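You operate a simulated robot arm through the tools that you are given. There is no shell and no other tool.

Carry out the task below with a simulated robot arm. There is one attempt and no reset: what you move stays moved.

TASK
Wind on pickets till both chains show 5 bar, then ease both valves.
Fine: both valve levers on HOLD before you wind.

It is judged by the outcome, as a careful person would: the job done as asked, and still so three seconds after it is handed in. It fails if anything else is knocked over, pushed out of place, dropped, spilled or broken.

THE ROBOT
A 6-joint arm with a two-finger parallel gripper, fixed in place. Base frame: the origin is at the foot of the arm, x ahead of it, y to its left, z up. Lengths are in cm, angles in degrees, forces in N, time in s.
With the tool pointing down near the work surface it reaches from about 42 to 92 cm from the base axis. Its first joint turns from -115.0 to 115.0 degrees. Payload 3.43 kg.
Tool frame: the origin (TCP) lies between the finger pads and is the grasp point; the fingertips stand 3.4 cm ahead of it; z points along the fingers, y is the line along which they close. Largest opening 12.8 cm; finger width 2.4, thickness 1.2; the body of the gripper, 4.8 by 13 cm, starts 9.6 cm behind the TCP.
Orientation is that of the tool frame in the base frame, as a unit quaternion [x, y, z, w]. With the fingers straight down and closing along the base's y, the tool's x points along the base's -x, its y along +y and its z along -z.

THE INTERFACE
- The arm moves only by the tool servo_tool. Its argument "rows" is a list of rows, each an object of numbers (a shift or turn left out is 0, a gripper value left out holds the last): "gripper": the gripper command, from -1 (shut) to 1 (fully open), values between in proportion; "tx", "ty", "tz": the shift along the tool's x, y, z in cm; "rx", "ry", "rz": the turn, a rotation vector about the tool's x, y, z in degrees. In form: [{"gripper": .., "tx": .., "ty": .., "tz": .., "rx": .., "ry": .., "rz": ..}, ...]. A call has 1 to 20 rows; each row is the pose to reach, as a shift and turn from the pose commanded when the call began, along the tool's axes at that moment. Each row takes 0.2 s and may step no farther than 5 cm and 8.6 degrees from the row before; otherwise, or with a gripper value out of range, the whole call is refused. A pose out of reach is approached as far as the arm can. The call stops where the force on the tool passes 60 N (or 10 N more than at its start, if that is more) or the arm is blocked; 0.2 s more then pass. Each finger travels about 10.8 cm/s and halts on what it meets, pressing with about 21 N; the grip force reading is that of the motor and also rises with nothing between the fingers. The clock runs only during rows and for 0.2 s after the last one: add rows that repeat a pose to give the fingers time. The reply holds the time, the measured pose of the TCP, the force on the tool along the base axes, the opening and the grip force, in the units named above and with some noise, with the torque about the TCP (base axes, N m) and any sound that the robot's microphone picked up.
- Cameras (640 x 400 px; columns grow to the right, rows downward): "scene" is fixed at [4.88, 50.11, 122.57]; the picture's right is [-0.20, -0.98, 0.00], its down [-0.59, 0.12, -0.80] and it looks along [0.78, -0.16, -0.60] (base axes); focal length 314 px, centre (320, 200). "wrist" rides on the gripper at [7.6, -1.1, -16] in the tool frame; the picture's right is [0.15, 0.99, 0.00], its down [-0.88, 0.13, -0.46] and it looks along [-0.45, 0.07, 0.89] (tool axes); focal length 234 px, centre (320, 200). There is no depth. A picture from a camera that has moved, and an enlarged one, comes with that camera's place and axes in the base frame and with its lens.
- camera(camera): a new picture of that camera. No time passes.
- slide_trunk(by): slides the trunk up (or, below 0, down) by that many cm; the arm rides with it, the base frame stays. It gives what a move gives, with no picture.
- enlarge(camera, box): a new picture of the part [left, top, right, bottom] of that camera's present view, enlarged. No time passes.
- job_done(): hands the job in; it is judged then, once.

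Places have to be worked out from the pictures, the camera data and where the tool is seen. Open the gripper and draw the arm clear of the work before you hand the job in, unless the task says otherwise.

The tools are called after "Emit:" by a JSON object that holds its "api" and its "payload". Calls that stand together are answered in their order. servo_tool: Moves the arm, as the interface text tells. Its arguments: {"type":"object","properties":{"rows":{"type":"array","items":{"type":"object","properties":{"gripper":{"type":"number"},"tx":{"type":"number"},"ty":{"type":"number"},"tz":{"type":"number"},"rx":{"type":"number"},"ry":{"type":"number"},"rz":{"type":"number"}}}}},"required":["rows"]} The other tools are called the same way: slide_trunk (by) slides the trunk up or down; camera (camera) takes a picture; enlarge (camera, box) takes an enlarged picture of a part of a camera's view; job_done () hands the job in.

At the start:

```text
clock: 0.0
eef_pos: [50.3, 27.95, 92.23]
orientation: [0.001, 1.0, 0.0, 0.0]
wrist_force: [0.8, 0.1, 0.7]
moment: [-0.01, 0.01, 0.01]
width: 12.81
gripper_force: 0.0
trunk travel left (down, up): [-45.0, 34.0]
```

scene: 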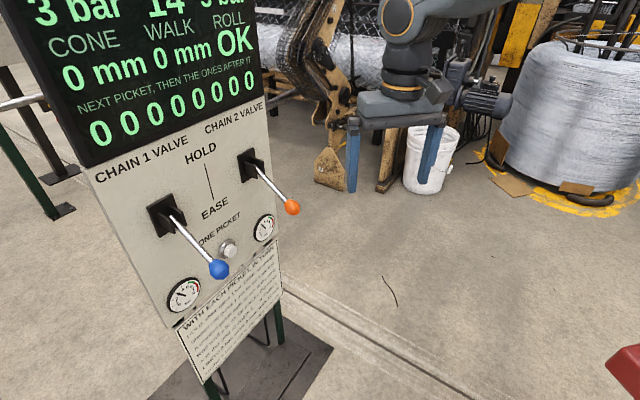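
wrist: 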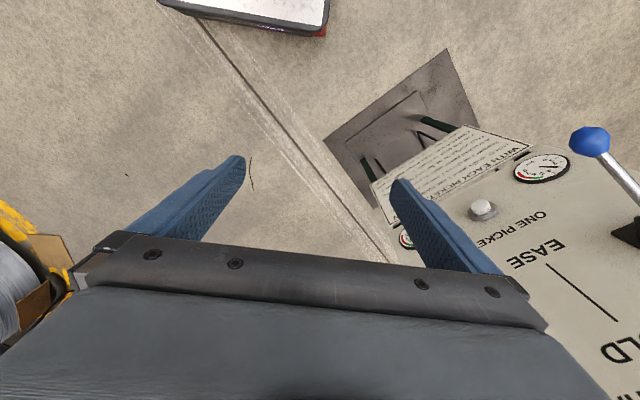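

I'll look closely at the panel and the placard before moving anything.

Emit:
{"api": "enlarge", "payload": {"camera": "scene", "box": [20, 0, 300, 175]}}

Emit:
{"api": "enlarge", "payload": {"camera": "scene", "box": [140, 140, 320, 260]}}

Emit:
{"api": "enlarge", "payload": {"camera": "scene", "box": [160, 250, 300, 390]}}

Emit:
{"api": "enlarge", "payload": {"camera": "wrist", "box": [350, 110, 640, 260]}}

```text
2.29 times, centred on (160, 88) of scene
camera zoom: at [4.88, 50.11, 122.57], right [-0.2, -0.98, 0.0], down [-0.59, 0.12, -0.8], along [0.78, -0.16, -0.6], focal length 718 px, centre (686, 457)
```

zoom: 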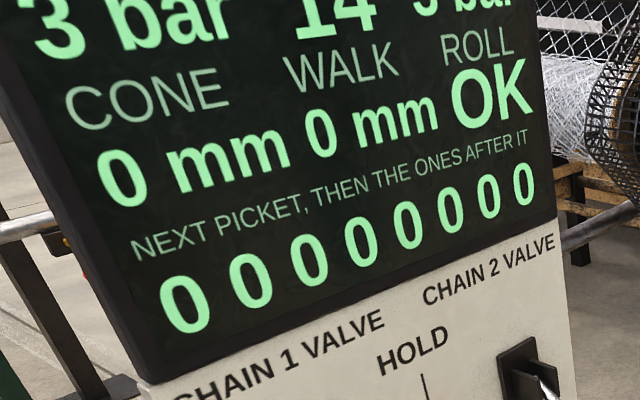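

```text
3.33 times, centred on (230, 200) of scene
camera zoom: at [4.88, 50.11, 122.57], right [-0.2, -0.98, 0.0], down [-0.59, 0.12, -0.8], along [0.78, -0.16, -0.6], focal length 1047 px, centre (620, 200)
```

zoom: 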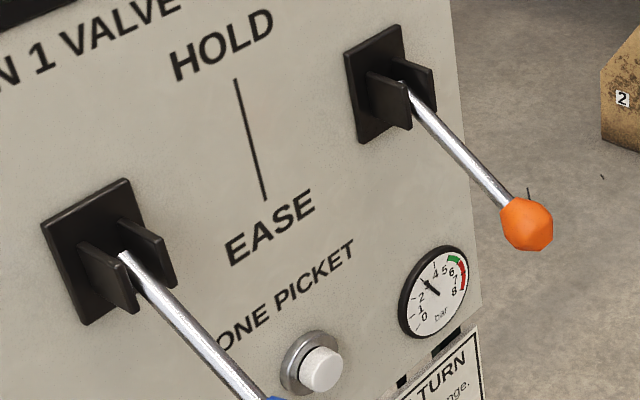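

```text
2.86 times, centred on (230, 320) of scene
camera zoom: at [4.88, 50.11, 122.57], right [-0.2, -0.98, 0.0], down [-0.59, 0.12, -0.8], along [0.78, -0.16, -0.6], focal length 898 px, centre (577, -143)
```

zoom: 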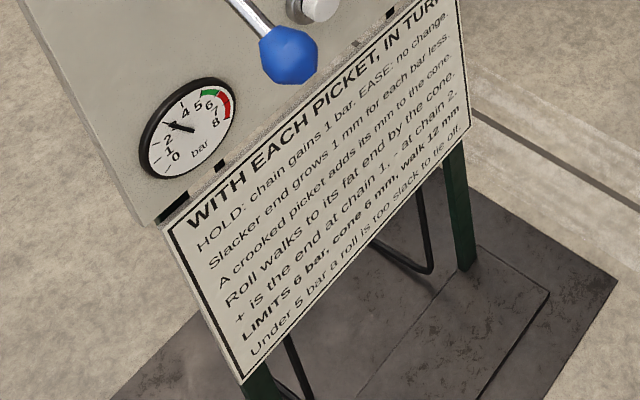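

```text
2.21 times, centred on (495, 185) of wrist
camera zoom: at [42.75, 26.72, 108.28], right [-0.15, 0.99, 0.0], down [0.88, 0.13, 0.46], along [0.45, 0.07, -0.89], focal length 517 px, centre (-66, 233)
```

zoom: 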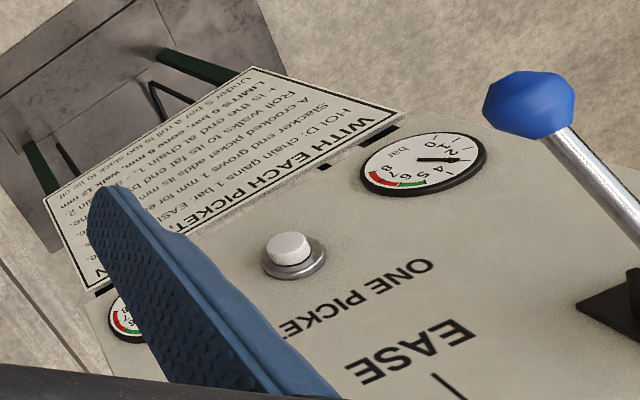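

The display reads 3 bar on both chains, cone 0, walk 0, roll OK, and the next eight pickets are all 0 mm (straight). Both levers point down at EASE. By triangulation the panel faces the robot at 45°, with the blue ball near [44.3, 60.1, 79.8], the orange ball near [59.2, 45.2, 79.8] and the button near [59.6, 60.4, 69]. I'll first turn the tool -45° about its axis while moving to the centre line in front of the panel.

Emit:
{"api": "servo_tool", "payload": {"rows": [{"tx": 1.2, "ty": 2.5, "rz": -7.5}, {"tx": 2.4, "ty": 5, "rz": -15}, {"tx": 3.6, "ty": 7.5, "rz": -22.5}, {"tx": 4.8, "ty": 10, "rz": -30}, {"tx": 6, "ty": 12.5, "rz": -37.5}, {"tx": 7.3, "ty": 15, "rz": -45}, {"tx": 7.3, "ty": 15, "rz": -45}]}}

```text
clock: 1.6
eef_pos: [42.77, 42.92, 92.32]
orientation: [-0.383, 0.924, 0.0, 0.0]
wrist_force: [-1.2, -0.8, 0.1]
moment: [0.02, 0.01, 0.0]
width: 12.81
gripper_force: 0.1
trunk travel left (down, up): [-45.0, 34.0]
```

The turn went as planned, with the TCP at [42.8, 42.9, 92.3]. Next I take new pictures from here to check the panel geometry.

Emit:
{"api": "camera", "payload": {"camera": "wrist"}}

Emit:
{"api": "camera", "payload": {"camera": "scene"}}

```text
taken
camera wrist: at [38.35, 36.8, 108.34], right [-0.8, 0.59, 0.0], down [0.53, 0.72, 0.46], along [0.27, 0.37, -0.89], focal length 234 px, centre (320, 200)
```

wrist: 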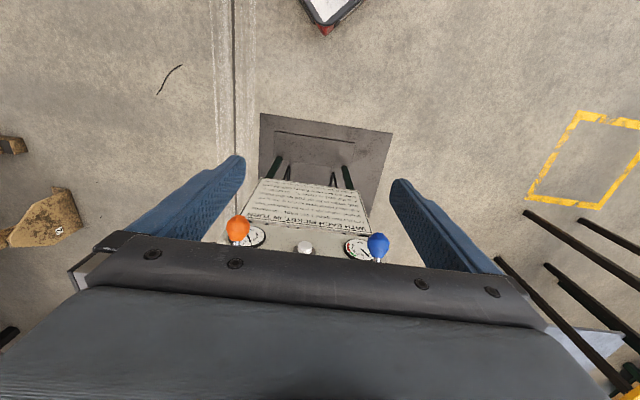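

```text
taken
```

scene: 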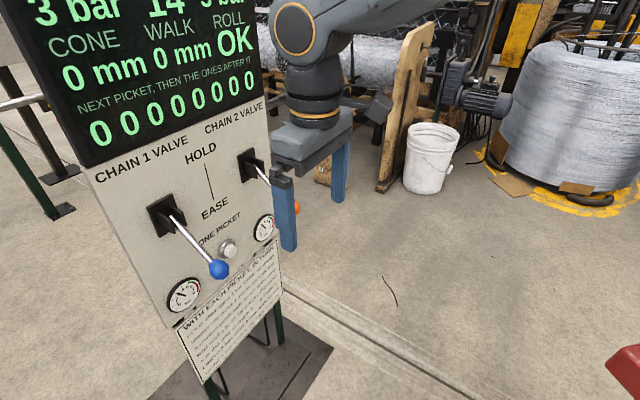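

The new wrist view confirms the ball positions: blue near [44.5, 60.2, 79.8] and orange near [59.4, 45.4, 79.8]. Now I tilt the tool toward the panel until it's horizontal, in free space and with the gripper half closed.

Emit:
{"api": "servo_tool", "payload": {"rows": [{"ry": -8, "gripper": 0.0}, {"ry": -16}, {"ry": -24}, {"ry": -32}, {"ry": -40}, {"ry": -48}, {"ry": -48}]}}

```text
clock: 3.2
eef_pos: [43.19, 42.77, 92.31]
orientation: [-0.348, 0.847, 0.151, 0.371]
wrist_force: [-0.3, -0.5, 0.4]
moment: [0.0, 0.02, 0.02]
width: 6.38
gripper_force: 0.0
out of reach, approached as far as the arm can: row 6
trunk travel left (down, up): [-45.0, 34.0]
```

The tilt stopped at about 47°, with the arm near a limit. I look at the scene to see the arm's shape.

Emit:
{"api": "camera", "payload": {"camera": "scene"}}

Emit:
{"api": "camera", "payload": {"camera": "wrist"}}

```text
taken
```

scene: 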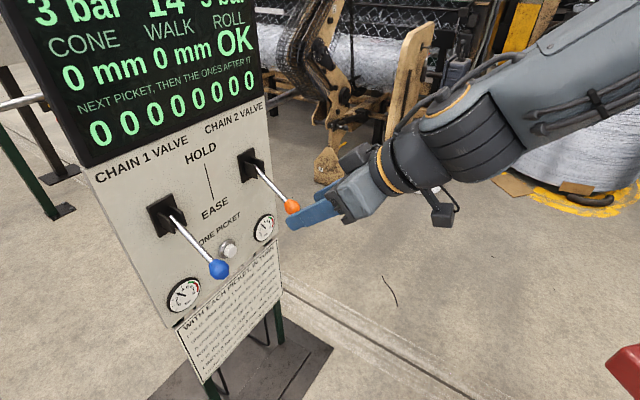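

```text
taken
camera wrist: at [31.97, 30.14, 97.67], right [-0.77, 0.63, -0.11], down [0.09, 0.28, 0.96], along [0.64, 0.72, -0.27], focal length 234 px, centre (320, 200)
```

wrist: 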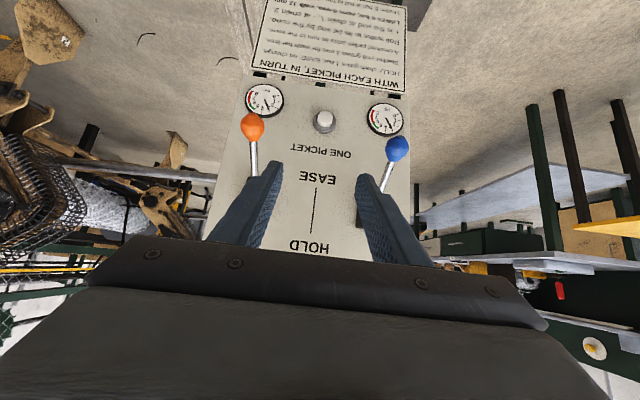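

The tool is now 47° off vertical, which suits gripping the balls from the side and above. I lower the trunk 12 cm so the TCP sits at ball height, still well short of the levers.

Emit:
{"api": "slide_trunk", "payload": {"by": -12}}

```text
clock: 4.7
eef_pos: [43.1, 42.99, 80.2]
orientation: [-0.35, 0.843, 0.156, 0.376]
wrist_force: [0.0, -0.1, 0.0]
moment: [0.01, 0.0, 0.05]
width: 6.41
gripper_force: 0.0
trunk travel left (down, up): [-33.0, 46.0]
```

The TCP is at [43.1, 43.0, 80.2]. I move left and part way in, to a pre-grasp spot in front of the blue ball at about 7 cm stand-off.

Emit:
{"api": "servo_tool", "payload": {"rows": [{"ty": 2.8, "tx": -1.0, "tz": 1.1}, {"ty": 5.6, "tx": -2.0, "tz": 2.2}, {"ty": 8.4, "tx": -3.0, "tz": 3.3}, {"ty": 11.2, "tx": -4.06, "tz": 4.4}, {"ty": 11.2, "tx": -4.06, "tz": 4.4}]}}

Emit:
{"api": "camera", "payload": {"camera": "wrist"}}

Emit:
{"api": "camera", "payload": {"camera": "scene"}}

```text
clock: 5.9
eef_pos: [39.21, 55.1, 80.34]
orientation: [-0.349, 0.844, 0.155, 0.376]
wrist_force: [-1.1, -1.0, -0.1]
moment: [0.0, -0.03, -0.02]
width: 6.39
gripper_force: 0.0
trunk travel left (down, up): [-33.0, 46.0]
```

```text
taken
camera wrist: at [28.13, 42.27, 85.45], right [-0.77, 0.63, -0.11], down [0.08, 0.27, 0.96], along [0.63, 0.73, -0.26], focal length 234 px, centre (320, 200)
```

wrist: 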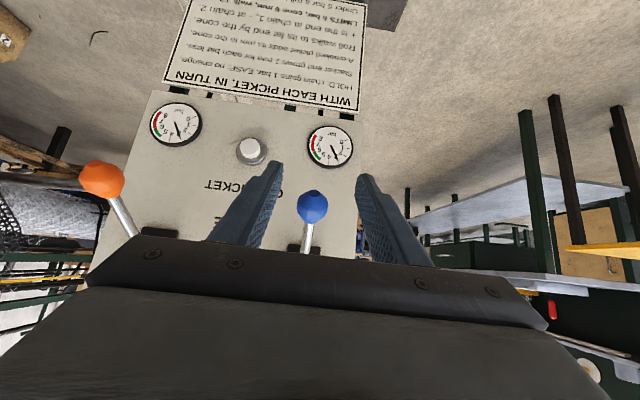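

```text
taken
```

scene: 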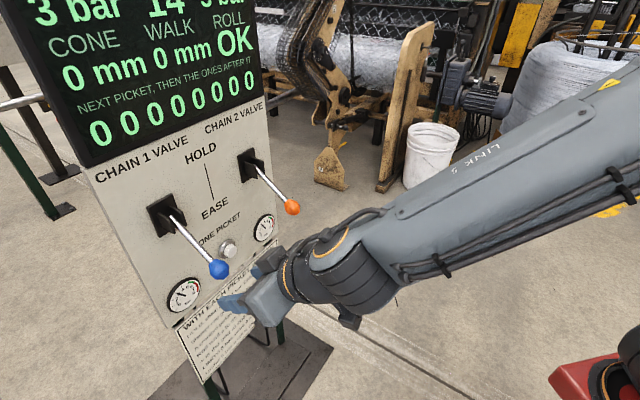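

The wrist view puts the blue ball at [44.45, 60.18, 79.8], centred between the fingers. I advance straight in so the pads straddle the ball, leaving the gripper open.

Emit:
{"api": "servo_tool", "payload": {"rows": [{"tx": -1.12, "tz": 1.43, "ty": -0.05}, {"tx": -2.24, "tz": 2.87, "ty": -0.1}, {"tx": -3.35, "tz": 4.3, "ty": -0.1}, {"tx": -4.47, "tz": 5.73, "ty": -0.1}, {"tx": -4.47, "tz": 5.73, "ty": -0.1}]}}

Emit:
{"api": "camera", "payload": {"camera": "wrist"}}

Emit:
{"api": "enlarge", "payload": {"camera": "scene", "box": [130, 180, 330, 305]}}

```text
clock: 7.1
eef_pos: [44.35, 60.02, 79.82]
orientation: [-0.351, 0.843, 0.157, 0.376]
wrist_force: [-0.4, 0.6, -0.6]
moment: [-0.01, -0.02, -0.02]
width: 6.42
gripper_force: 0.1
trunk travel left (down, up): [-33.0, 46.0]
```

```text
taken
camera wrist: at [33.29, 47.16, 84.94], right [-0.77, 0.63, -0.11], down [0.09, 0.27, 0.96], along [0.63, 0.73, -0.26], focal length 234 px, centre (320, 200)
```

wrist: 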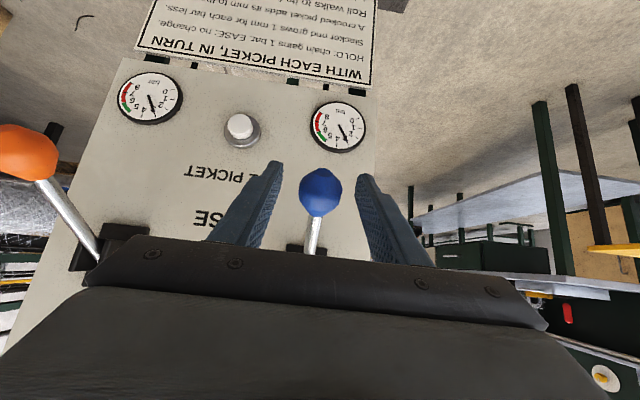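

```text
3.20 times, centred on (230, 242) of scene
camera zoom: at [4.88, 50.11, 122.57], right [-0.2, -0.98, 0.0], down [-0.59, 0.12, -0.8], along [0.78, -0.16, -0.6], focal length 1005 px, centre (608, 64)
```

zoom: 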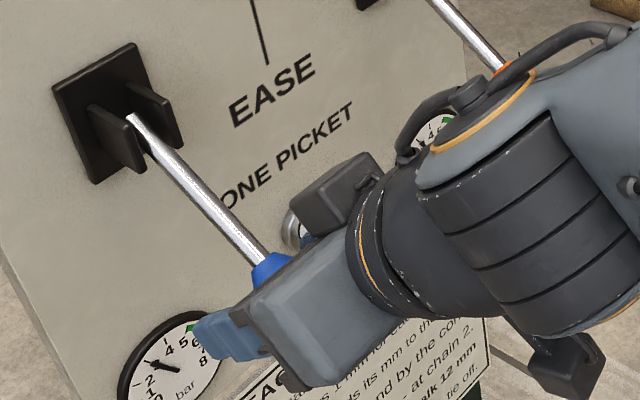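

The ball lies at the TCP, between the pads. I close the gripper on it.

Emit:
{"api": "servo_tool", "payload": {"rows": [{"gripper": -0.3}, {"gripper": -0.6}, {"gripper": -0.6}, {"gripper": -0.6}]}}

```text
clock: 8.1
eef_pos: [44.47, 59.94, 79.87]
orientation: [-0.35, 0.844, 0.156, 0.376]
wrist_force: [0.6, 0.7, 0.0]
moment: [0.02, 0.0, 0.02]
width: 3.21
gripper_force: 45.4
trunk travel left (down, up): [-33.0, 46.0]
```

The ball is gripped at 3.2 cm width with almost no side load. I take the pivot to be about 10.5 cm toward the panel at z ≈ 87.2, so I begin lifting along that arc in a short first piece to check forces.

Emit:
{"api": "servo_tool", "payload": {"rows": [{"tx": -0.2, "tz": -0.75}, {"tx": -0.45, "tz": -1.55}, {"tx": -0.75, "tz": -2.27}, {"tx": -1.08, "tz": -2.99}]}}

```text
clock: 9.1
eef_pos: [43.39, 59.01, 82.48]
orientation: [-0.351, 0.844, 0.155, 0.374]
wrist_force: [-0.1, -2.0, -16.0]
moment: [-0.91, 0.8, 0.1]
width: 3.22
gripper_force: 44.9
trunk travel left (down, up): [-33.0, 46.0]
```

There's 16 N of downward resistance as the lever moves. I check the view to see that the ball is following the fingers.

Emit:
{"api": "camera", "payload": {"camera": "wrist"}}

Emit:
{"api": "enlarge", "payload": {"camera": "scene", "box": [130, 160, 330, 285]}}

```text
taken
camera wrist: at [32.27, 46.15, 87.59], right [-0.77, 0.63, -0.11], down [0.09, 0.27, 0.96], along [0.63, 0.73, -0.26], focal length 234 px, centre (320, 200)
```

wrist: 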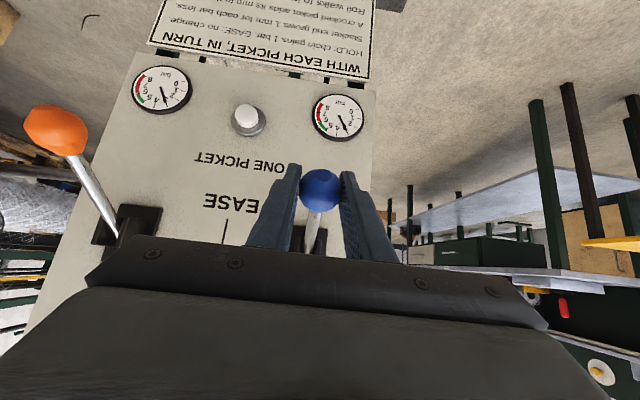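

```text
3.20 times, centred on (230, 222) of scene
camera zoom: at [4.88, 50.11, 122.57], right [-0.2, -0.98, 0.0], down [-0.59, 0.12, -0.8], along [0.78, -0.16, -0.6], focal length 1005 px, centre (608, 128)
```

zoom: 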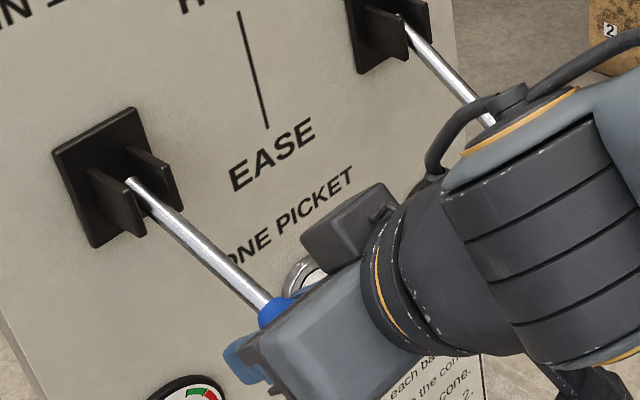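

The ball is held and the lever is moving with the fingers. I continue along the arc up to the horizontal.

Emit:
{"api": "servo_tool", "payload": {"rows": [{"tx": -0.39, "tz": -0.68}, {"tx": -0.8, "tz": -1.35}, {"tx": -1.26, "tz": -1.98}, {"tx": -1.75, "tz": -2.58}, {"tx": -2.3, "tz": -3.15}, {"tx": -2.86, "tz": -3.7}]}}

```text
clock: 10.5
eef_pos: [42.83, 58.38, 87.14]
orientation: [-0.35, 0.844, 0.155, 0.375]
wrist_force: [3.3, 0.1, -11.6]
moment: [-0.88, 0.84, -0.04]
width: 3.25
gripper_force: 44.6
trunk travel left (down, up): [-33.0, 46.0]
```

Resistance has eased to about 12 N at the horizontal. I continue the arc upward toward HOLD.

Emit:
{"api": "servo_tool", "payload": {"rows": [{"tx": -0.6, "tz": -0.5}, {"tx": -1.24, "tz": -0.98}, {"tx": -1.89, "tz": -1.4}, {"tx": -2.57, "tz": -1.8}, {"tx": -3.27, "tz": -2.13}, {"tx": -3.99, "tz": -2.44}, {"tx": -4.73, "tz": -2.69}, {"tx": -5.49, "tz": -2.91}]}}

Emit:
{"api": "camera", "payload": {"camera": "wrist"}}

Emit:
{"api": "camera", "payload": {"camera": "scene"}}

```text
clock: 12.3
eef_pos: [44.1, 59.51, 93.18]
orientation: [-0.35, 0.845, 0.155, 0.375]
wrist_force: [-1.8, -8.9, -6.4]
moment: [-1.0, 0.94, -0.04]
width: 3.22
gripper_force: 45.0
trunk travel left (down, up): [-33.0, 46.0]
```

```text
taken
camera wrist: at [32.81, 46.71, 98.35], right [-0.77, 0.63, -0.11], down [0.09, 0.27, 0.96], along [0.63, 0.73, -0.26], focal length 234 px, centre (320, 200)
```

wrist: 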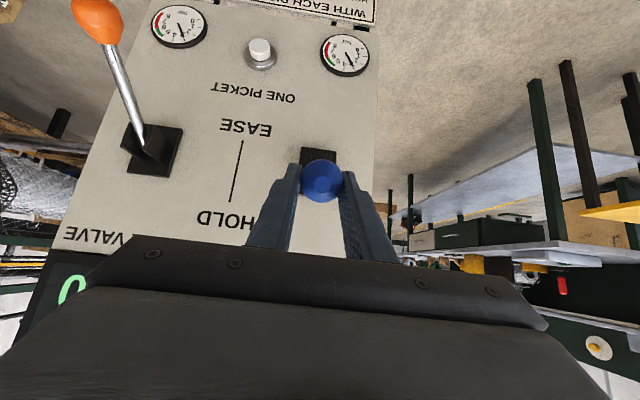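

```text
taken
```

scene: 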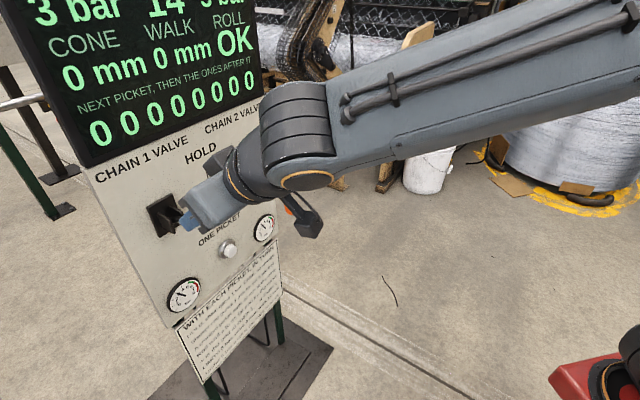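

The lever is at about 28° above horizontal. I continue in small steps to the upper stop and watch for the force to rise.

Emit:
{"api": "servo_tool", "payload": {"rows": [{"tx": -0.5, "tz": -0.11}, {"tx": -1.05, "tz": -0.2}, {"tx": -1.59, "tz": -0.28}, {"tx": -1.59, "tz": -0.28}]}}

Emit:
{"api": "camera", "payload": {"camera": "wrist"}}

```text
clock: 13.3
eef_pos: [44.46, 60.12, 94.45]
orientation: [-0.351, 0.845, 0.155, 0.374]
wrist_force: [-10.3, -24.3, -19.9]
moment: [-0.35, 0.04, 0.02]
width: 3.18
gripper_force: 44.7
trunk travel left (down, up): [-33.0, 46.0]
```

```text
taken
camera wrist: at [33.36, 47.27, 99.62], right [-0.77, 0.63, -0.11], down [0.09, 0.27, 0.96], along [0.63, 0.73, -0.26], focal length 234 px, centre (320, 200)
```

wrist: 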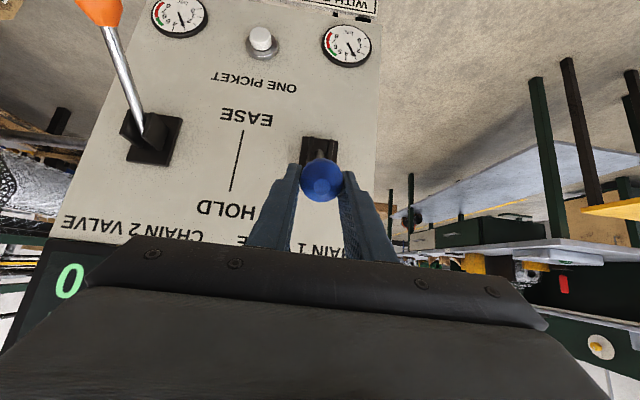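

Resistance rose to about 30 N along the direction of travel at the mirror-image angle, so the upper stop (HOLD) is reached. I open the gripper in place and look before retreating.

Emit:
{"api": "servo_tool", "payload": {"rows": [{"gripper": -0.3}, {"gripper": 0.0}, {"gripper": 0.0}, {"gripper": 0.0}]}}

Emit:
{"api": "camera", "payload": {"camera": "wrist"}}

```text
clock: 14.3
eef_pos: [44.54, 60.32, 94.61]
orientation: [-0.35, 0.844, 0.155, 0.376]
wrist_force: [-0.9, -0.6, 0.1]
moment: [0.0, -0.01, 0.01]
width: 6.37
gripper_force: 0.0
trunk travel left (down, up): [-33.0, 46.0]
```

```text
taken
camera wrist: at [33.39, 47.37, 99.74], right [-0.77, 0.63, -0.11], down [0.08, 0.27, 0.96], along [0.63, 0.73, -0.26], focal length 234 px, centre (320, 200)
```

wrist: 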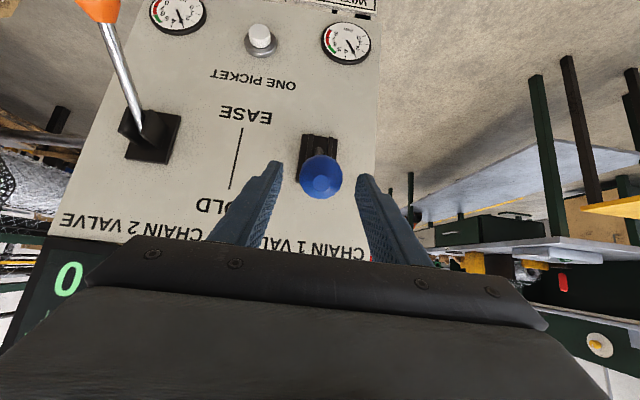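

The lever stays up after release. I back straight off along the fingers and check the lever from the scene camera.

Emit:
{"api": "servo_tool", "payload": {"rows": [{"tz": -2.5}, {"tz": -5}, {"tz": -7.5}, {"tz": -10}, {"tz": -10}]}}

Emit:
{"api": "camera", "payload": {"camera": "scene"}}

Emit:
{"api": "camera", "payload": {"camera": "wrist"}}

```text
clock: 15.5
eef_pos: [39.29, 55.08, 101.4]
orientation: [-0.35, 0.844, 0.156, 0.376]
wrist_force: [-0.4, 0.3, 0.3]
moment: [-0.02, 0.01, 0.01]
width: 6.4
gripper_force: 0.1
trunk travel left (down, up): [-33.0, 46.0]
```

```text
taken
```

scene: 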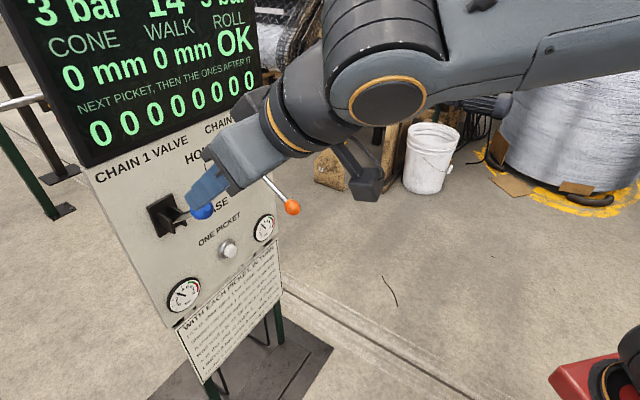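

```text
taken
camera wrist: at [28.09, 42.08, 106.43], right [-0.77, 0.63, -0.11], down [0.09, 0.27, 0.96], along [0.63, 0.73, -0.26], focal length 234 px, centre (320, 200)
```

wrist: 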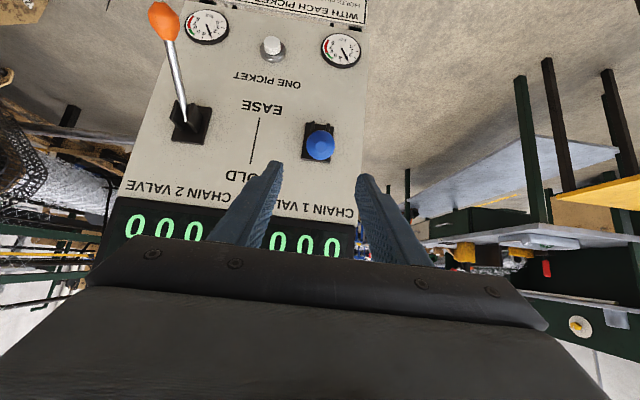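

The blue ball is now at about [44.7, 60.25, 92.9], the mirror of its EASE height of 79.8 about the bracket centre at 86.4, so chain 1 is on HOLD. I move across and down to the pre-grasp spot in front of the orange ball, keeping 7 cm short of the levers.

Emit:
{"api": "servo_tool", "payload": {"rows": [{"ty": -2.34, "tx": 1.77, "tz": 1.59}, {"ty": -4.68, "tx": 3.54, "tz": 3.18}, {"ty": -7.02, "tx": 5.31, "tz": 4.77}, {"ty": -9.36, "tx": 7.08, "tz": 6.36}, {"ty": -11.7, "tx": 8.84, "tz": 7.94}, {"ty": -14.04, "tx": 10.61, "tz": 9.53}, {"ty": -16.38, "tx": 12.38, "tz": 11.12}, {"ty": -18.72, "tx": 14.15, "tz": 12.71}, {"ty": -21.06, "tx": 15.92, "tz": 14.3}, {"ty": -21.06, "tx": 15.92, "tz": 14.3}]}}

Emit:
{"api": "camera", "payload": {"camera": "wrist"}}

Emit:
{"api": "camera", "payload": {"camera": "scene"}}

```text
clock: 17.7
eef_pos: [54.17, 39.87, 79.92]
orientation: [-0.35, 0.844, 0.156, 0.376]
wrist_force: [-0.3, -0.4, 0.2]
moment: [-0.02, 0.0, -0.01]
width: 6.41
gripper_force: 0.0
out of reach, approached as far as the arm can: row 9
trunk travel left (down, up): [-33.0, 46.0]
```

```text
taken
camera wrist: at [42.99, 27.07, 85.03], right [-0.77, 0.63, -0.11], down [0.09, 0.27, 0.96], along [0.63, 0.73, -0.26], focal length 234 px, centre (320, 200)
```

wrist: 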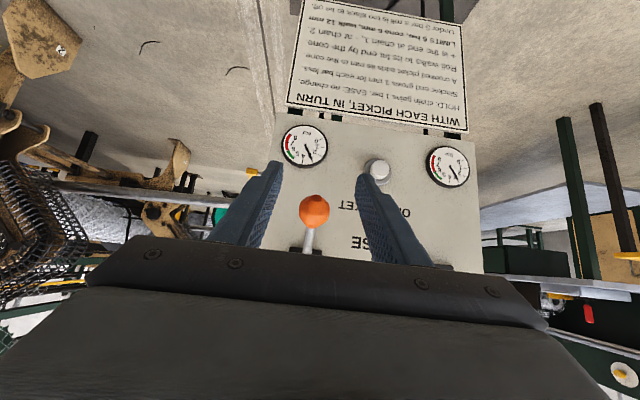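

```text
taken
```

scene: 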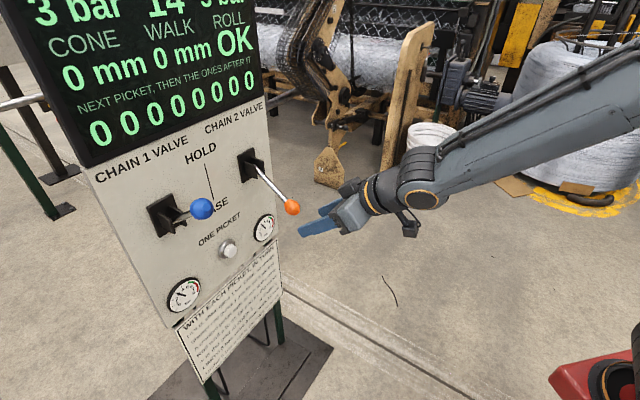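

Blue stays on HOLD at (201, 208). The orange ball works out at [59.43, 45.36, 79.8], 7.6 cm ahead and nearly centred, so I advance to straddle it.

Emit:
{"api": "servo_tool", "payload": {"rows": [{"tx": -1.24, "tz": 1.42, "ty": 0.1}, {"tx": -2.48, "tz": 2.84, "ty": 0.15}, {"tx": -3.73, "tz": 4.26, "ty": 0.15}, {"tx": -4.97, "tz": 5.68, "ty": 0.15}, {"tx": -4.97, "tz": 5.68, "ty": 0.15}]}}

Emit:
{"api": "camera", "payload": {"camera": "wrist"}}

```text
clock: 18.9
eef_pos: [59.42, 45.51, 79.65]
orientation: [-0.349, 0.844, 0.155, 0.377]
wrist_force: [-0.3, 1.5, -0.1]
moment: [0.01, 0.04, -0.02]
width: 6.42
gripper_force: 0.0
trunk travel left (down, up): [-33.0, 46.0]
```

```text
taken
camera wrist: at [48.18, 32.6, 84.8], right [-0.77, 0.63, -0.11], down [0.08, 0.27, 0.96], along [0.63, 0.73, -0.26], focal length 234 px, centre (320, 200)
```

wrist: 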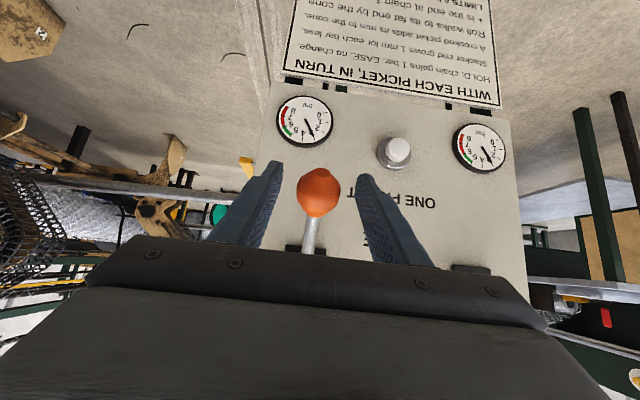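

The orange ball is centred between the pads. I close the gripper on it.

Emit:
{"api": "servo_tool", "payload": {"rows": [{"gripper": -0.3}, {"gripper": -0.6}, {"gripper": -0.6}, {"gripper": -0.6}]}}

```text
clock: 19.9
eef_pos: [59.36, 45.3, 79.76]
orientation: [-0.349, 0.844, 0.155, 0.377]
wrist_force: [10.9, -5.1, 0.8]
moment: [-0.06, -0.04, -0.02]
width: 3.21
gripper_force: 45.1
trunk travel left (down, up): [-33.0, 46.0]
```

The ball is gripped with a slight sideways load, so I trim 0.1 cm to the right. I lift along the refined arc (pivot z ≈ 86.4, about 12.4 cm radius) up to 24° above horizontal.

Emit:
{"api": "servo_tool", "payload": {"rows": [{"tx": -0.26, "tz": -0.81, "ty": -0.08}, {"tx": -0.58, "tz": -1.61, "ty": -0.1}, {"tx": -0.97, "tz": -2.39, "ty": -0.1}, {"tx": -1.4, "tz": -3.14, "ty": -0.1}, {"tx": -1.89, "tz": -3.86, "ty": -0.1}, {"tx": -2.42, "tz": -4.54, "ty": -0.1}, {"tx": -3.0, "tz": -5.18, "ty": -0.1}, {"tx": -3.62, "tz": -5.77, "ty": -0.1}, {"tx": -4.28, "tz": -6.33, "ty": -0.1}, {"tx": -4.98, "tz": -6.83, "ty": -0.1}, {"tx": -5.71, "tz": -7.29, "ty": -0.1}, {"tx": -6.48, "tz": -7.7, "ty": -0.1}, {"tx": -7.27, "tz": -8.04, "ty": -0.1}, {"tx": -8.08, "tz": -8.35, "ty": -0.1}]}}

Emit:
{"api": "camera", "payload": {"camera": "wrist"}}

```text
clock: 22.1
eef_pos: [58.46, 44.34, 86.11]
orientation: [-0.35, 0.835, 0.172, 0.388]
wrist_force: [7.4, -45.8, 5.0]
moment: [0.29, -0.77, -0.01]
width: 3.21
gripper_force: 44.6
out of reach, approached as far as the arm can: row 1, 2, 3, 8, 9, 10
trunk travel left (down, up): [-33.0, 46.0]
stopped in row 10: the force on the tool passed its limit at 60 N (the readings are from after the stop); the commanded pose is now the measured one
```

```text
taken
camera wrist: at [47.43, 31.11, 90.59], right [-0.78, 0.62, -0.1], down [0.07, 0.23, 0.97], along [0.63, 0.75, -0.22], focal length 234 px, centre (320, 200)
```

wrist: 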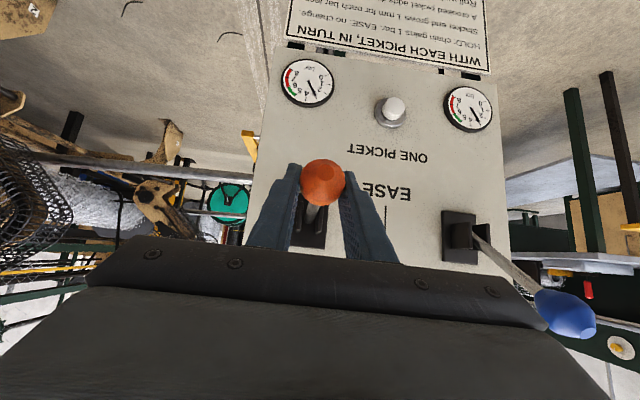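

The arm ran up against a joint limit at this tilt, and side load built up with the lever about horizontal. I open the gripper to release the load, then I'll retreat and retake the ball with less tilt.

Emit:
{"api": "servo_tool", "payload": {"rows": [{"gripper": -0.4}, {"gripper": -0.2}, {"gripper": 0.0}, {"gripper": 0.0}]}}

Emit:
{"api": "camera", "payload": {"camera": "wrist"}}

Emit:
{"api": "camera", "payload": {"camera": "scene"}}

```text
clock: 23.1
eef_pos: [58.28, 44.72, 86.04]
orientation: [-0.352, 0.835, 0.173, 0.387]
wrist_force: [0.2, 1.0, -0.6]
moment: [-0.04, -0.01, -0.04]
width: 6.39
gripper_force: 0.1
trunk travel left (down, up): [-33.0, 46.0]
```

```text
taken
camera wrist: at [47.29, 31.45, 90.57], right [-0.78, 0.62, -0.1], down [0.07, 0.24, 0.97], along [0.62, 0.75, -0.22], focal length 234 px, centre (320, 200)
```

wrist: 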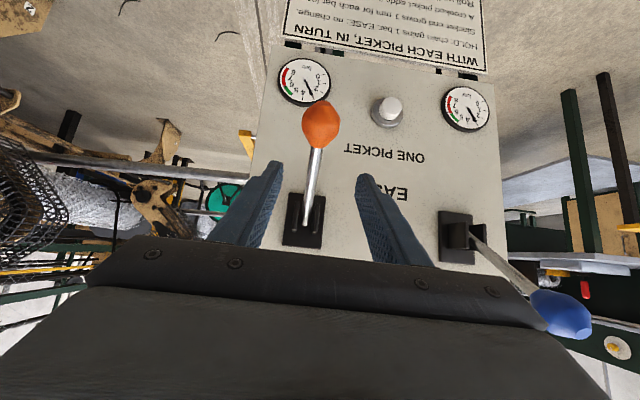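

```text
taken
```

scene: 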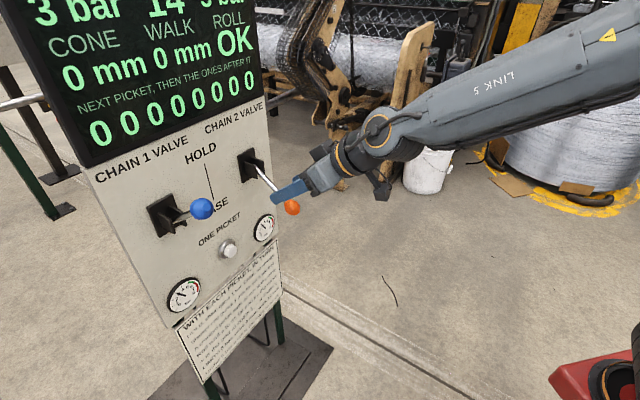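

On release the orange lever dropped back to EASE, so it must be carried past centre. Reach was better with the arm high relative to the trunk, so I back off along the fingers now and then lower the trunk further.

Emit:
{"api": "servo_tool", "payload": {"rows": [{"tz": -2.5}, {"tz": -5}, {"tz": -7.5}, {"tz": -10}, {"tz": -10}]}}

Emit:
{"api": "slide_trunk", "payload": {"by": -18}}

```text
clock: 24.3
eef_pos: [53.01, 38.92, 92.39]
orientation: [-0.353, 0.833, 0.175, 0.387]
wrist_force: [0.6, 0.2, 0.3]
moment: [-0.03, 0.02, 0.0]
width: 6.41
gripper_force: 0.0
trunk travel left (down, up): [-33.0, 46.0]
```

```text
clock: 26.3
eef_pos: [57.38, 38.94, 74.47]
orientation: [-0.355, 0.833, 0.177, 0.386]
wrist_force: [0.0, -0.5, -0.5]
moment: [-0.02, -0.01, 0.02]
width: 6.4
gripper_force: 0.0
trunk travel left (down, up): [-15.0, 64.0]
```

The x reading jumped from 53.0 to 57.4 during the trunk slide, which I didn't expect. I look before moving further.

Emit:
{"api": "camera", "payload": {"camera": "scene"}}

Emit:
{"api": "camera", "payload": {"camera": "wrist"}}

```text
taken
```

scene: 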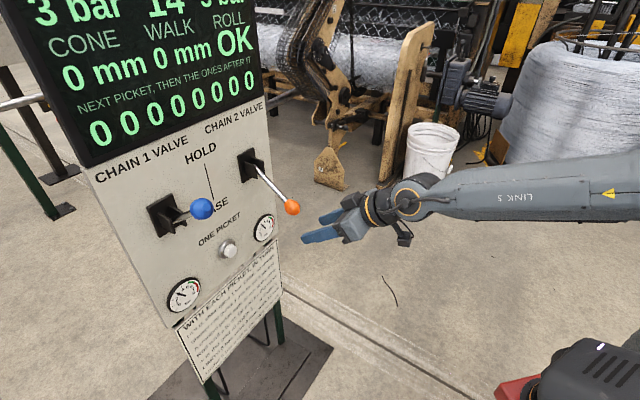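

```text
taken
camera wrist: at [46.53, 25.61, 78.9], right [-0.79, 0.61, -0.09], down [0.07, 0.23, 0.97], along [0.62, 0.76, -0.22], focal length 234 px, centre (320, 200)
```

wrist: 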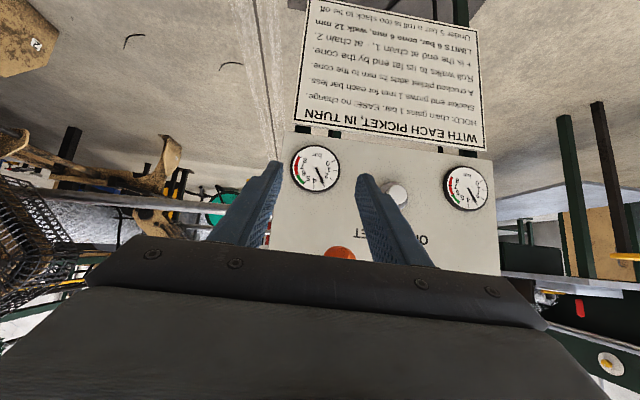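

No contact and nothing disturbed; the arm just settled differently during the slide. I bring the tool back to a clean orientation (48° tilt, square to the panel) at the pre-grasp spot in front of the orange ball.

Emit:
{"api": "servo_tool", "payload": {"rows": [{"tx": 0.2, "ty": 1.0, "tz": -1.5, "rx": 0.5, "ry": 0.5}, {"tx": -0.9, "ty": 2.0, "tz": -2.5, "rx": 1.0, "ry": 1.1, "rz": 0.1}, {"tx": -2.0, "ty": 2.8, "tz": -3.5, "rx": 1.6, "ry": 1.7, "rz": 0.2}, {"tx": -3.06, "ty": 3.25, "tz": -4.51, "rx": 2.1, "ry": 2.2, "rz": 0.27}, {"tx": -3.06, "ty": 3.25, "tz": -4.51, "rx": 2.1, "ry": 2.2, "rz": 0.27}]}}

Emit:
{"api": "camera", "payload": {"camera": "wrist"}}

Emit:
{"api": "camera", "payload": {"camera": "scene"}}

```text
clock: 27.5
eef_pos: [54.71, 40.67, 77.19]
orientation: [-0.334, 0.834, 0.224, 0.378]
wrist_force: [-0.4, 0.3, 0.3]
moment: [0.01, 0.01, -0.01]
width: 6.43
gripper_force: 0.1
out of reach, approached as far as the arm can: row 1, 2, 3, 4, 5
trunk travel left (down, up): [-15.0, 64.0]
```

```text
taken
camera wrist: at [44.2, 26.93, 81.02], right [-0.79, 0.61, 0.0], down [0.12, 0.14, 0.98], along [0.6, 0.78, -0.19], focal length 234 px, centre (320, 200)
```

wrist: 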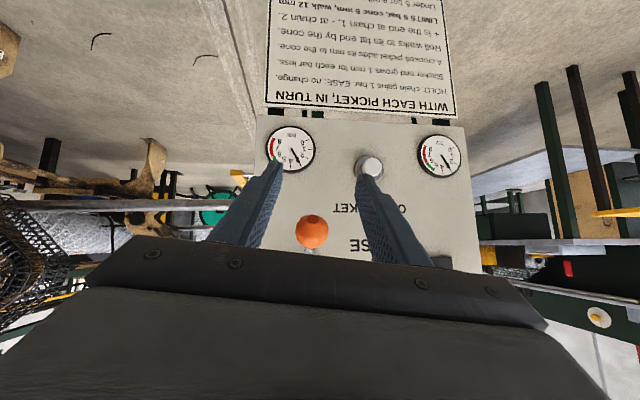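

```text
taken
```

scene: 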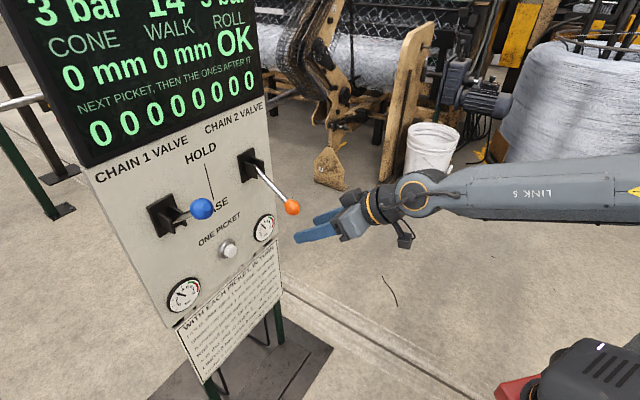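

The arm reports being out of reach here, although the TCP moved to [54.7, 40.7, 77.2]. I zoom in on the wrist to understand how the joints are arranged.

Emit:
{"api": "enlarge", "payload": {"camera": "scene", "box": [280, 120, 640, 345]}}

```text
1.78 times, centred on (460, 232) of scene
camera zoom: at [4.88, 50.11, 122.57], right [-0.2, -0.98, 0.0], down [-0.59, 0.12, -0.8], along [0.78, -0.16, -0.6], focal length 558 px, centre (71, 142)
```

zoom: 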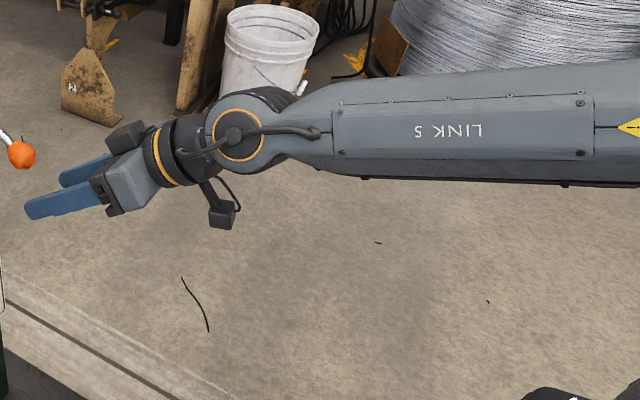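

The wrist is almost straight (forearm and tool nearly in line), which is what limits it. I back off a few centimetres and reduce the tilt so the wrist is clearly bent, away from that singular pose.

Emit:
{"api": "servo_tool", "payload": {"rows": [{"tx": 0.7, "tz": -0.8, "ry": 3, "rx": 0.5}, {"tx": 1.4, "tz": -1.6, "ry": 6, "rx": 1}, {"tx": 2.0, "tz": -2.3, "ry": 9, "rx": 1.5}, {"tx": 2.7, "tz": -3.0, "ry": 12, "rx": 2}, {"tx": 2.7, "tz": -3.0, "ry": 15, "rx": 2}, {"tx": 2.7, "tz": -3.0, "ry": 15, "rx": 2}]}}

```text
clock: 28.9
eef_pos: [51.45, 38.53, 76.24]
orientation: [-0.334, 0.883, 0.203, 0.261]
wrist_force: [-0.2, 0.5, -0.4]
moment: [0.04, 0.04, 0.05]
width: 6.41
gripper_force: 0.2
out of reach, approached as far as the arm can: row 2, 3, 4, 5, 6
trunk travel left (down, up): [-15.0, 64.0]
```

The arm still can't realise the orientation fully. I take a closer look at the wrist and forearm now to work out the joint state.

Emit:
{"api": "enlarge", "payload": {"camera": "scene", "box": [280, 100, 640, 325]}}

Emit:
{"api": "camera", "payload": {"camera": "scene"}}

Emit:
{"api": "camera", "payload": {"camera": "wrist"}}

```text
1.78 times, centred on (460, 212) of scene
camera zoom: at [4.88, 50.11, 122.57], right [-0.2, -0.98, 0.0], down [-0.59, 0.12, -0.8], along [0.78, -0.16, -0.6], focal length 558 px, centre (71, 178)
```

zoom: 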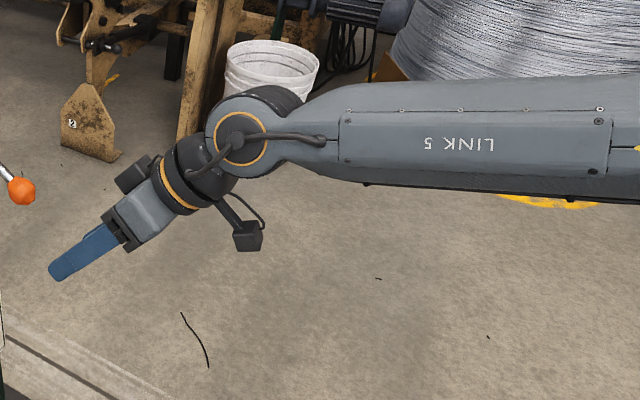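

```text
taken
```

scene: 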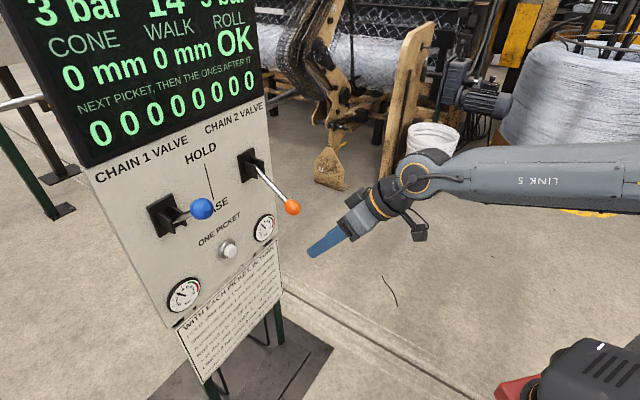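

```text
taken
camera wrist: at [42.31, 25.5, 84.07], right [-0.78, 0.61, 0.1], down [0.33, 0.27, 0.9], along [0.53, 0.74, -0.41], focal length 234 px, centre (320, 200)
```

wrist: 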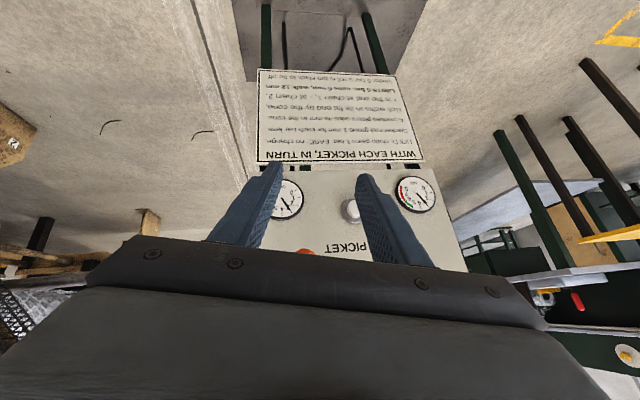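

From the forearm label and hub, the forearm roll joint seems to have swung around while passing the straight-wrist pose. I rotate back toward tool-down here in free space to get the wrist well bent and see whether the reach warnings clear.

Emit:
{"api": "servo_tool", "payload": {"rows": [{"rx": 2, "ry": 5.4, "rz": -0.8}, {"rx": 4, "ry": 10.8, "rz": -1.7}, {"rx": 6, "ry": 16.3, "rz": -2.5}, {"rx": 7.8, "ry": 21.7, "rz": -3.4}, {"rx": 9.8, "ry": 27.1, "rz": -4.2}, {"rx": 9.8, "ry": 27.1, "rz": -4.2}]}}

Emit:
{"api": "camera", "payload": {"camera": "scene"}}

```text
clock: 30.3
eef_pos: [51.31, 38.57, 74.38]
orientation: [-0.368, 0.916, 0.154, 0.05]
wrist_force: [-0.1, -0.1, 1.1]
moment: [-0.03, 0.02, -0.01]
width: 6.4
gripper_force: 0.1
out of reach, approached as far as the arm can: row 1, 2, 3, 4, 5, 6
trunk travel left (down, up): [-15.0, 64.0]
```

```text
taken
```

scene: 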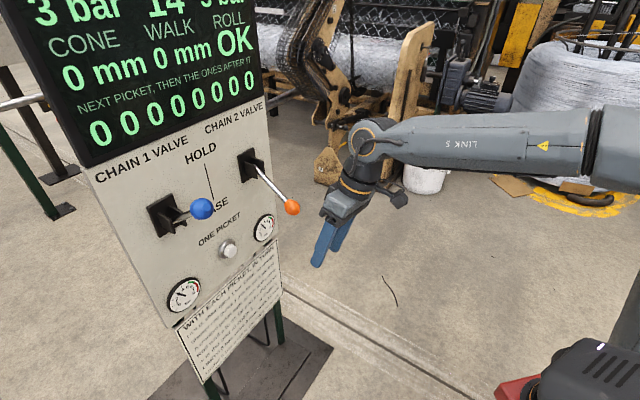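

The tool is still rolled about 14°, so the forearm roll is at its limit on this side. To unwind it I swing the tool back up and leftward past the straight-wrist pose, so the wrist bends upward instead. I do this in free space, in stages.

Emit:
{"api": "servo_tool", "payload": {"rows": [{"rx": 1.2, "ry": -7.2, "rz": -2.2}, {"rx": 2.4, "ry": -14.3, "rz": -4.3}, {"rx": 3.6, "ry": -21.5, "rz": -6.5}, {"rx": 4.8, "ry": -28.7, "rz": -8.7}, {"rx": 6.0, "ry": -36, "rz": -10.9}, {"rx": 7.0, "ry": -42, "rz": -12.5}, {"rx": 7.7, "ry": -46.6, "rz": -14.1}, {"rx": 7.7, "ry": -46.6, "rz": -14.1}]}}

Emit:
{"api": "camera", "payload": {"camera": "scene"}}

```text
clock: 32.1
eef_pos: [51.01, 38.78, 74.39]
orientation: [-0.38, 0.785, 0.218, 0.438]
wrist_force: [-0.5, 0.3, 0.1]
moment: [0.02, -0.01, 0.0]
width: 6.43
gripper_force: 0.1
trunk travel left (down, up): [-15.0, 64.0]
```

```text
taken
```

scene: 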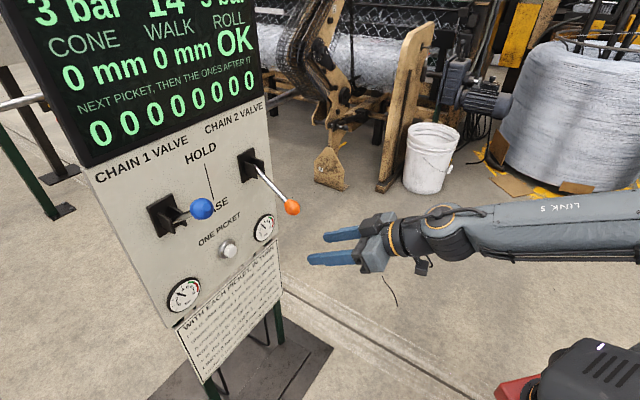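

No reach warnings now, and the tool is at exactly the commanded 60° tilt. I continue tilting to about 82°, nearly horizontal.

Emit:
{"api": "servo_tool", "payload": {"rows": [{"ry": -5}, {"ry": -10}, {"ry": -15}, {"ry": -20}, {"ry": -22}, {"ry": -22}]}}

Emit:
{"api": "camera", "payload": {"camera": "scene"}}

```text
clock: 33.5
eef_pos: [52.48, 39.67, 75.24]
orientation: [-0.331, 0.679, 0.286, 0.59]
wrist_force: [0.2, -0.2, 0.7]
moment: [0.01, 0.03, -0.01]
width: 6.41
gripper_force: 0.1
out of reach, approached as far as the arm can: row 1, 2, 4, 5, 6
trunk travel left (down, up): [-15.0, 64.0]
```

```text
taken
```

scene: 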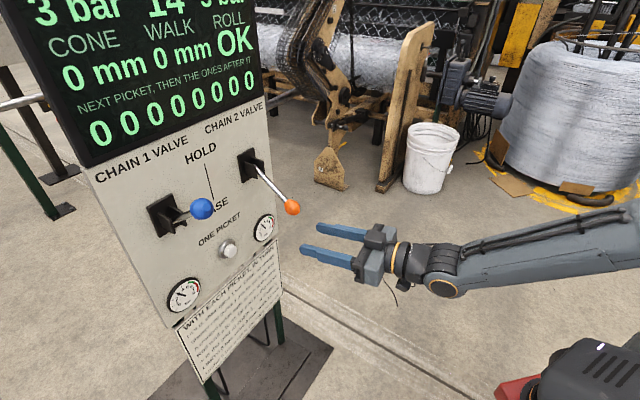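

The tool is now 82° off vertical and the wrist bends upward with the forearm label turned away, so the roll has unwound. I raise the trunk 15 cm to keep the forearm steep, well clear of the levers.

Emit:
{"api": "slide_trunk", "payload": {"by": 15}}

```text
clock: 35.2
eef_pos: [52.23, 39.82, 90.35]
orientation: [-0.331, 0.679, 0.287, 0.589]
wrist_force: [0.7, -0.6, 0.3]
moment: [0.01, 0.0, 0.0]
width: 6.39
gripper_force: 0.1
trunk travel left (down, up): [-30.0, 49.0]
```

The TCP is at [52.2, 39.8, 90.4]. I descend to the pre-grasp spot in front of the orange ball while squaring the tool to the panel (yaw 45°).

Emit:
{"api": "servo_tool", "payload": {"rows": [{"tx": 2.0, "ty": -0.3, "tz": 0.5, "rx": 1.4, "rz": 0.2}, {"tx": 4.0, "ty": -0.6, "tz": 1.1, "rx": 2.8, "rz": 0.4}, {"tx": 6.0, "ty": -0.8, "tz": 1.6, "rx": 4.2, "rz": 0.6}, {"tx": 8.0, "ty": -1.1, "tz": 2.2, "rx": 5.6, "rz": 0.8}, {"tx": 10.0, "ty": -1.31, "tz": 2.69, "rx": 6.7, "rz": 0.95}, {"tx": 10.0, "ty": -1.31, "tz": 2.69, "rx": 6.7, "rz": 0.95}]}}

Emit:
{"api": "camera", "payload": {"camera": "wrist"}}

Emit:
{"api": "camera", "payload": {"camera": "scene"}}

```text
clock: 36.6
eef_pos: [54.02, 40.13, 79.93]
orientation: [-0.29, 0.697, 0.251, 0.605]
wrist_force: [0.3, 0.1, -0.1]
moment: [-0.02, -0.02, 0.03]
width: 6.38
gripper_force: 0.0
trunk travel left (down, up): [-30.0, 49.0]
```

```text
taken
camera wrist: at [42.99, 27.3, 74.74], right [-0.71, 0.68, -0.15], down [-0.32, -0.14, 0.94], along [0.62, 0.72, 0.32], focal length 234 px, centre (320, 200)
```

wrist: 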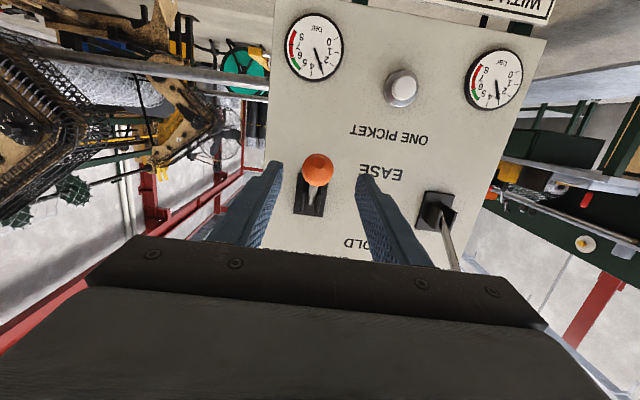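

```text
taken
```

scene: 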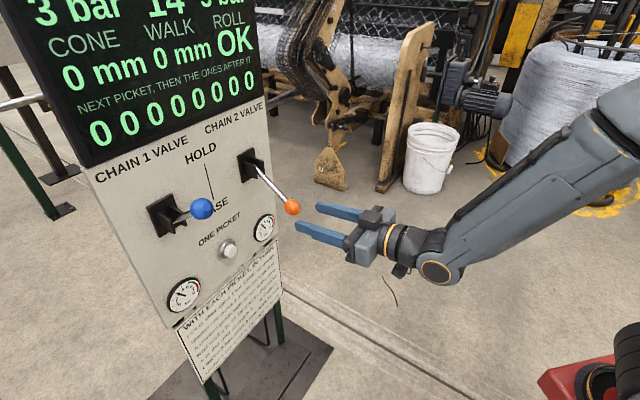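

The arm configuration is now healthy, with no warnings: tool 82° tilted and square to the panel, orange ball at [59.5, 45.3, 79.7]. I advance 7.5 cm to straddle the ball.

Emit:
{"api": "servo_tool", "payload": {"rows": [{"tx": -0.22, "tz": 1.86, "ty": -0.1}, {"tx": -0.45, "tz": 3.72, "ty": -0.15}, {"tx": -0.67, "tz": 5.58, "ty": -0.15}, {"tx": -0.9, "tz": 7.44, "ty": -0.15}, {"tx": -0.9, "tz": 7.44, "ty": -0.15}]}}

Emit:
{"api": "camera", "payload": {"camera": "wrist"}}

Emit:
{"api": "enlarge", "payload": {"camera": "scene", "box": [200, 130, 440, 280]}}

```text
clock: 37.8
eef_pos: [59.63, 45.4, 79.83]
orientation: [-0.291, 0.697, 0.251, 0.605]
wrist_force: [0.8, -0.7, 0.4]
moment: [-0.01, 0.0, 0.0]
width: 6.4
gripper_force: 0.1
trunk travel left (down, up): [-30.0, 49.0]
```

```text
taken
camera wrist: at [48.55, 32.48, 74.58], right [-0.72, 0.68, -0.15], down [-0.32, -0.14, 0.94], along [0.62, 0.72, 0.32], focal length 234 px, centre (320, 200)
```

wrist: 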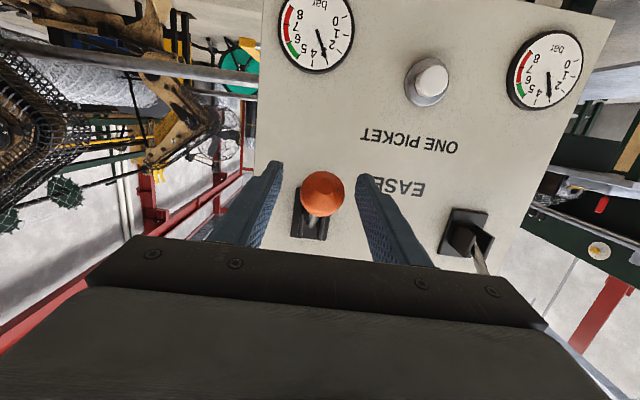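

```text
2.67 times, centred on (320, 205) of scene
camera zoom: at [4.88, 50.11, 122.57], right [-0.2, -0.98, 0.0], down [-0.59, 0.12, -0.8], along [0.78, -0.16, -0.6], focal length 838 px, centre (320, 187)
```

zoom: 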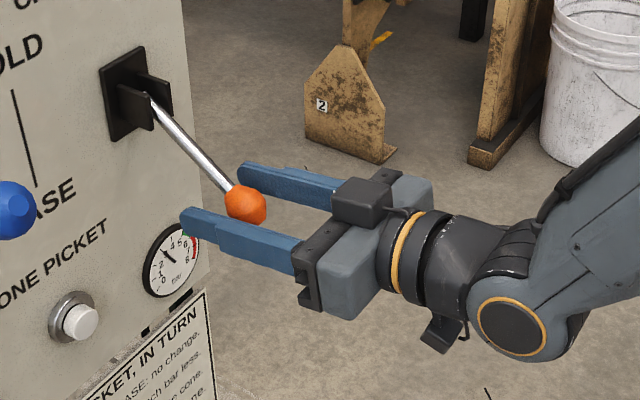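

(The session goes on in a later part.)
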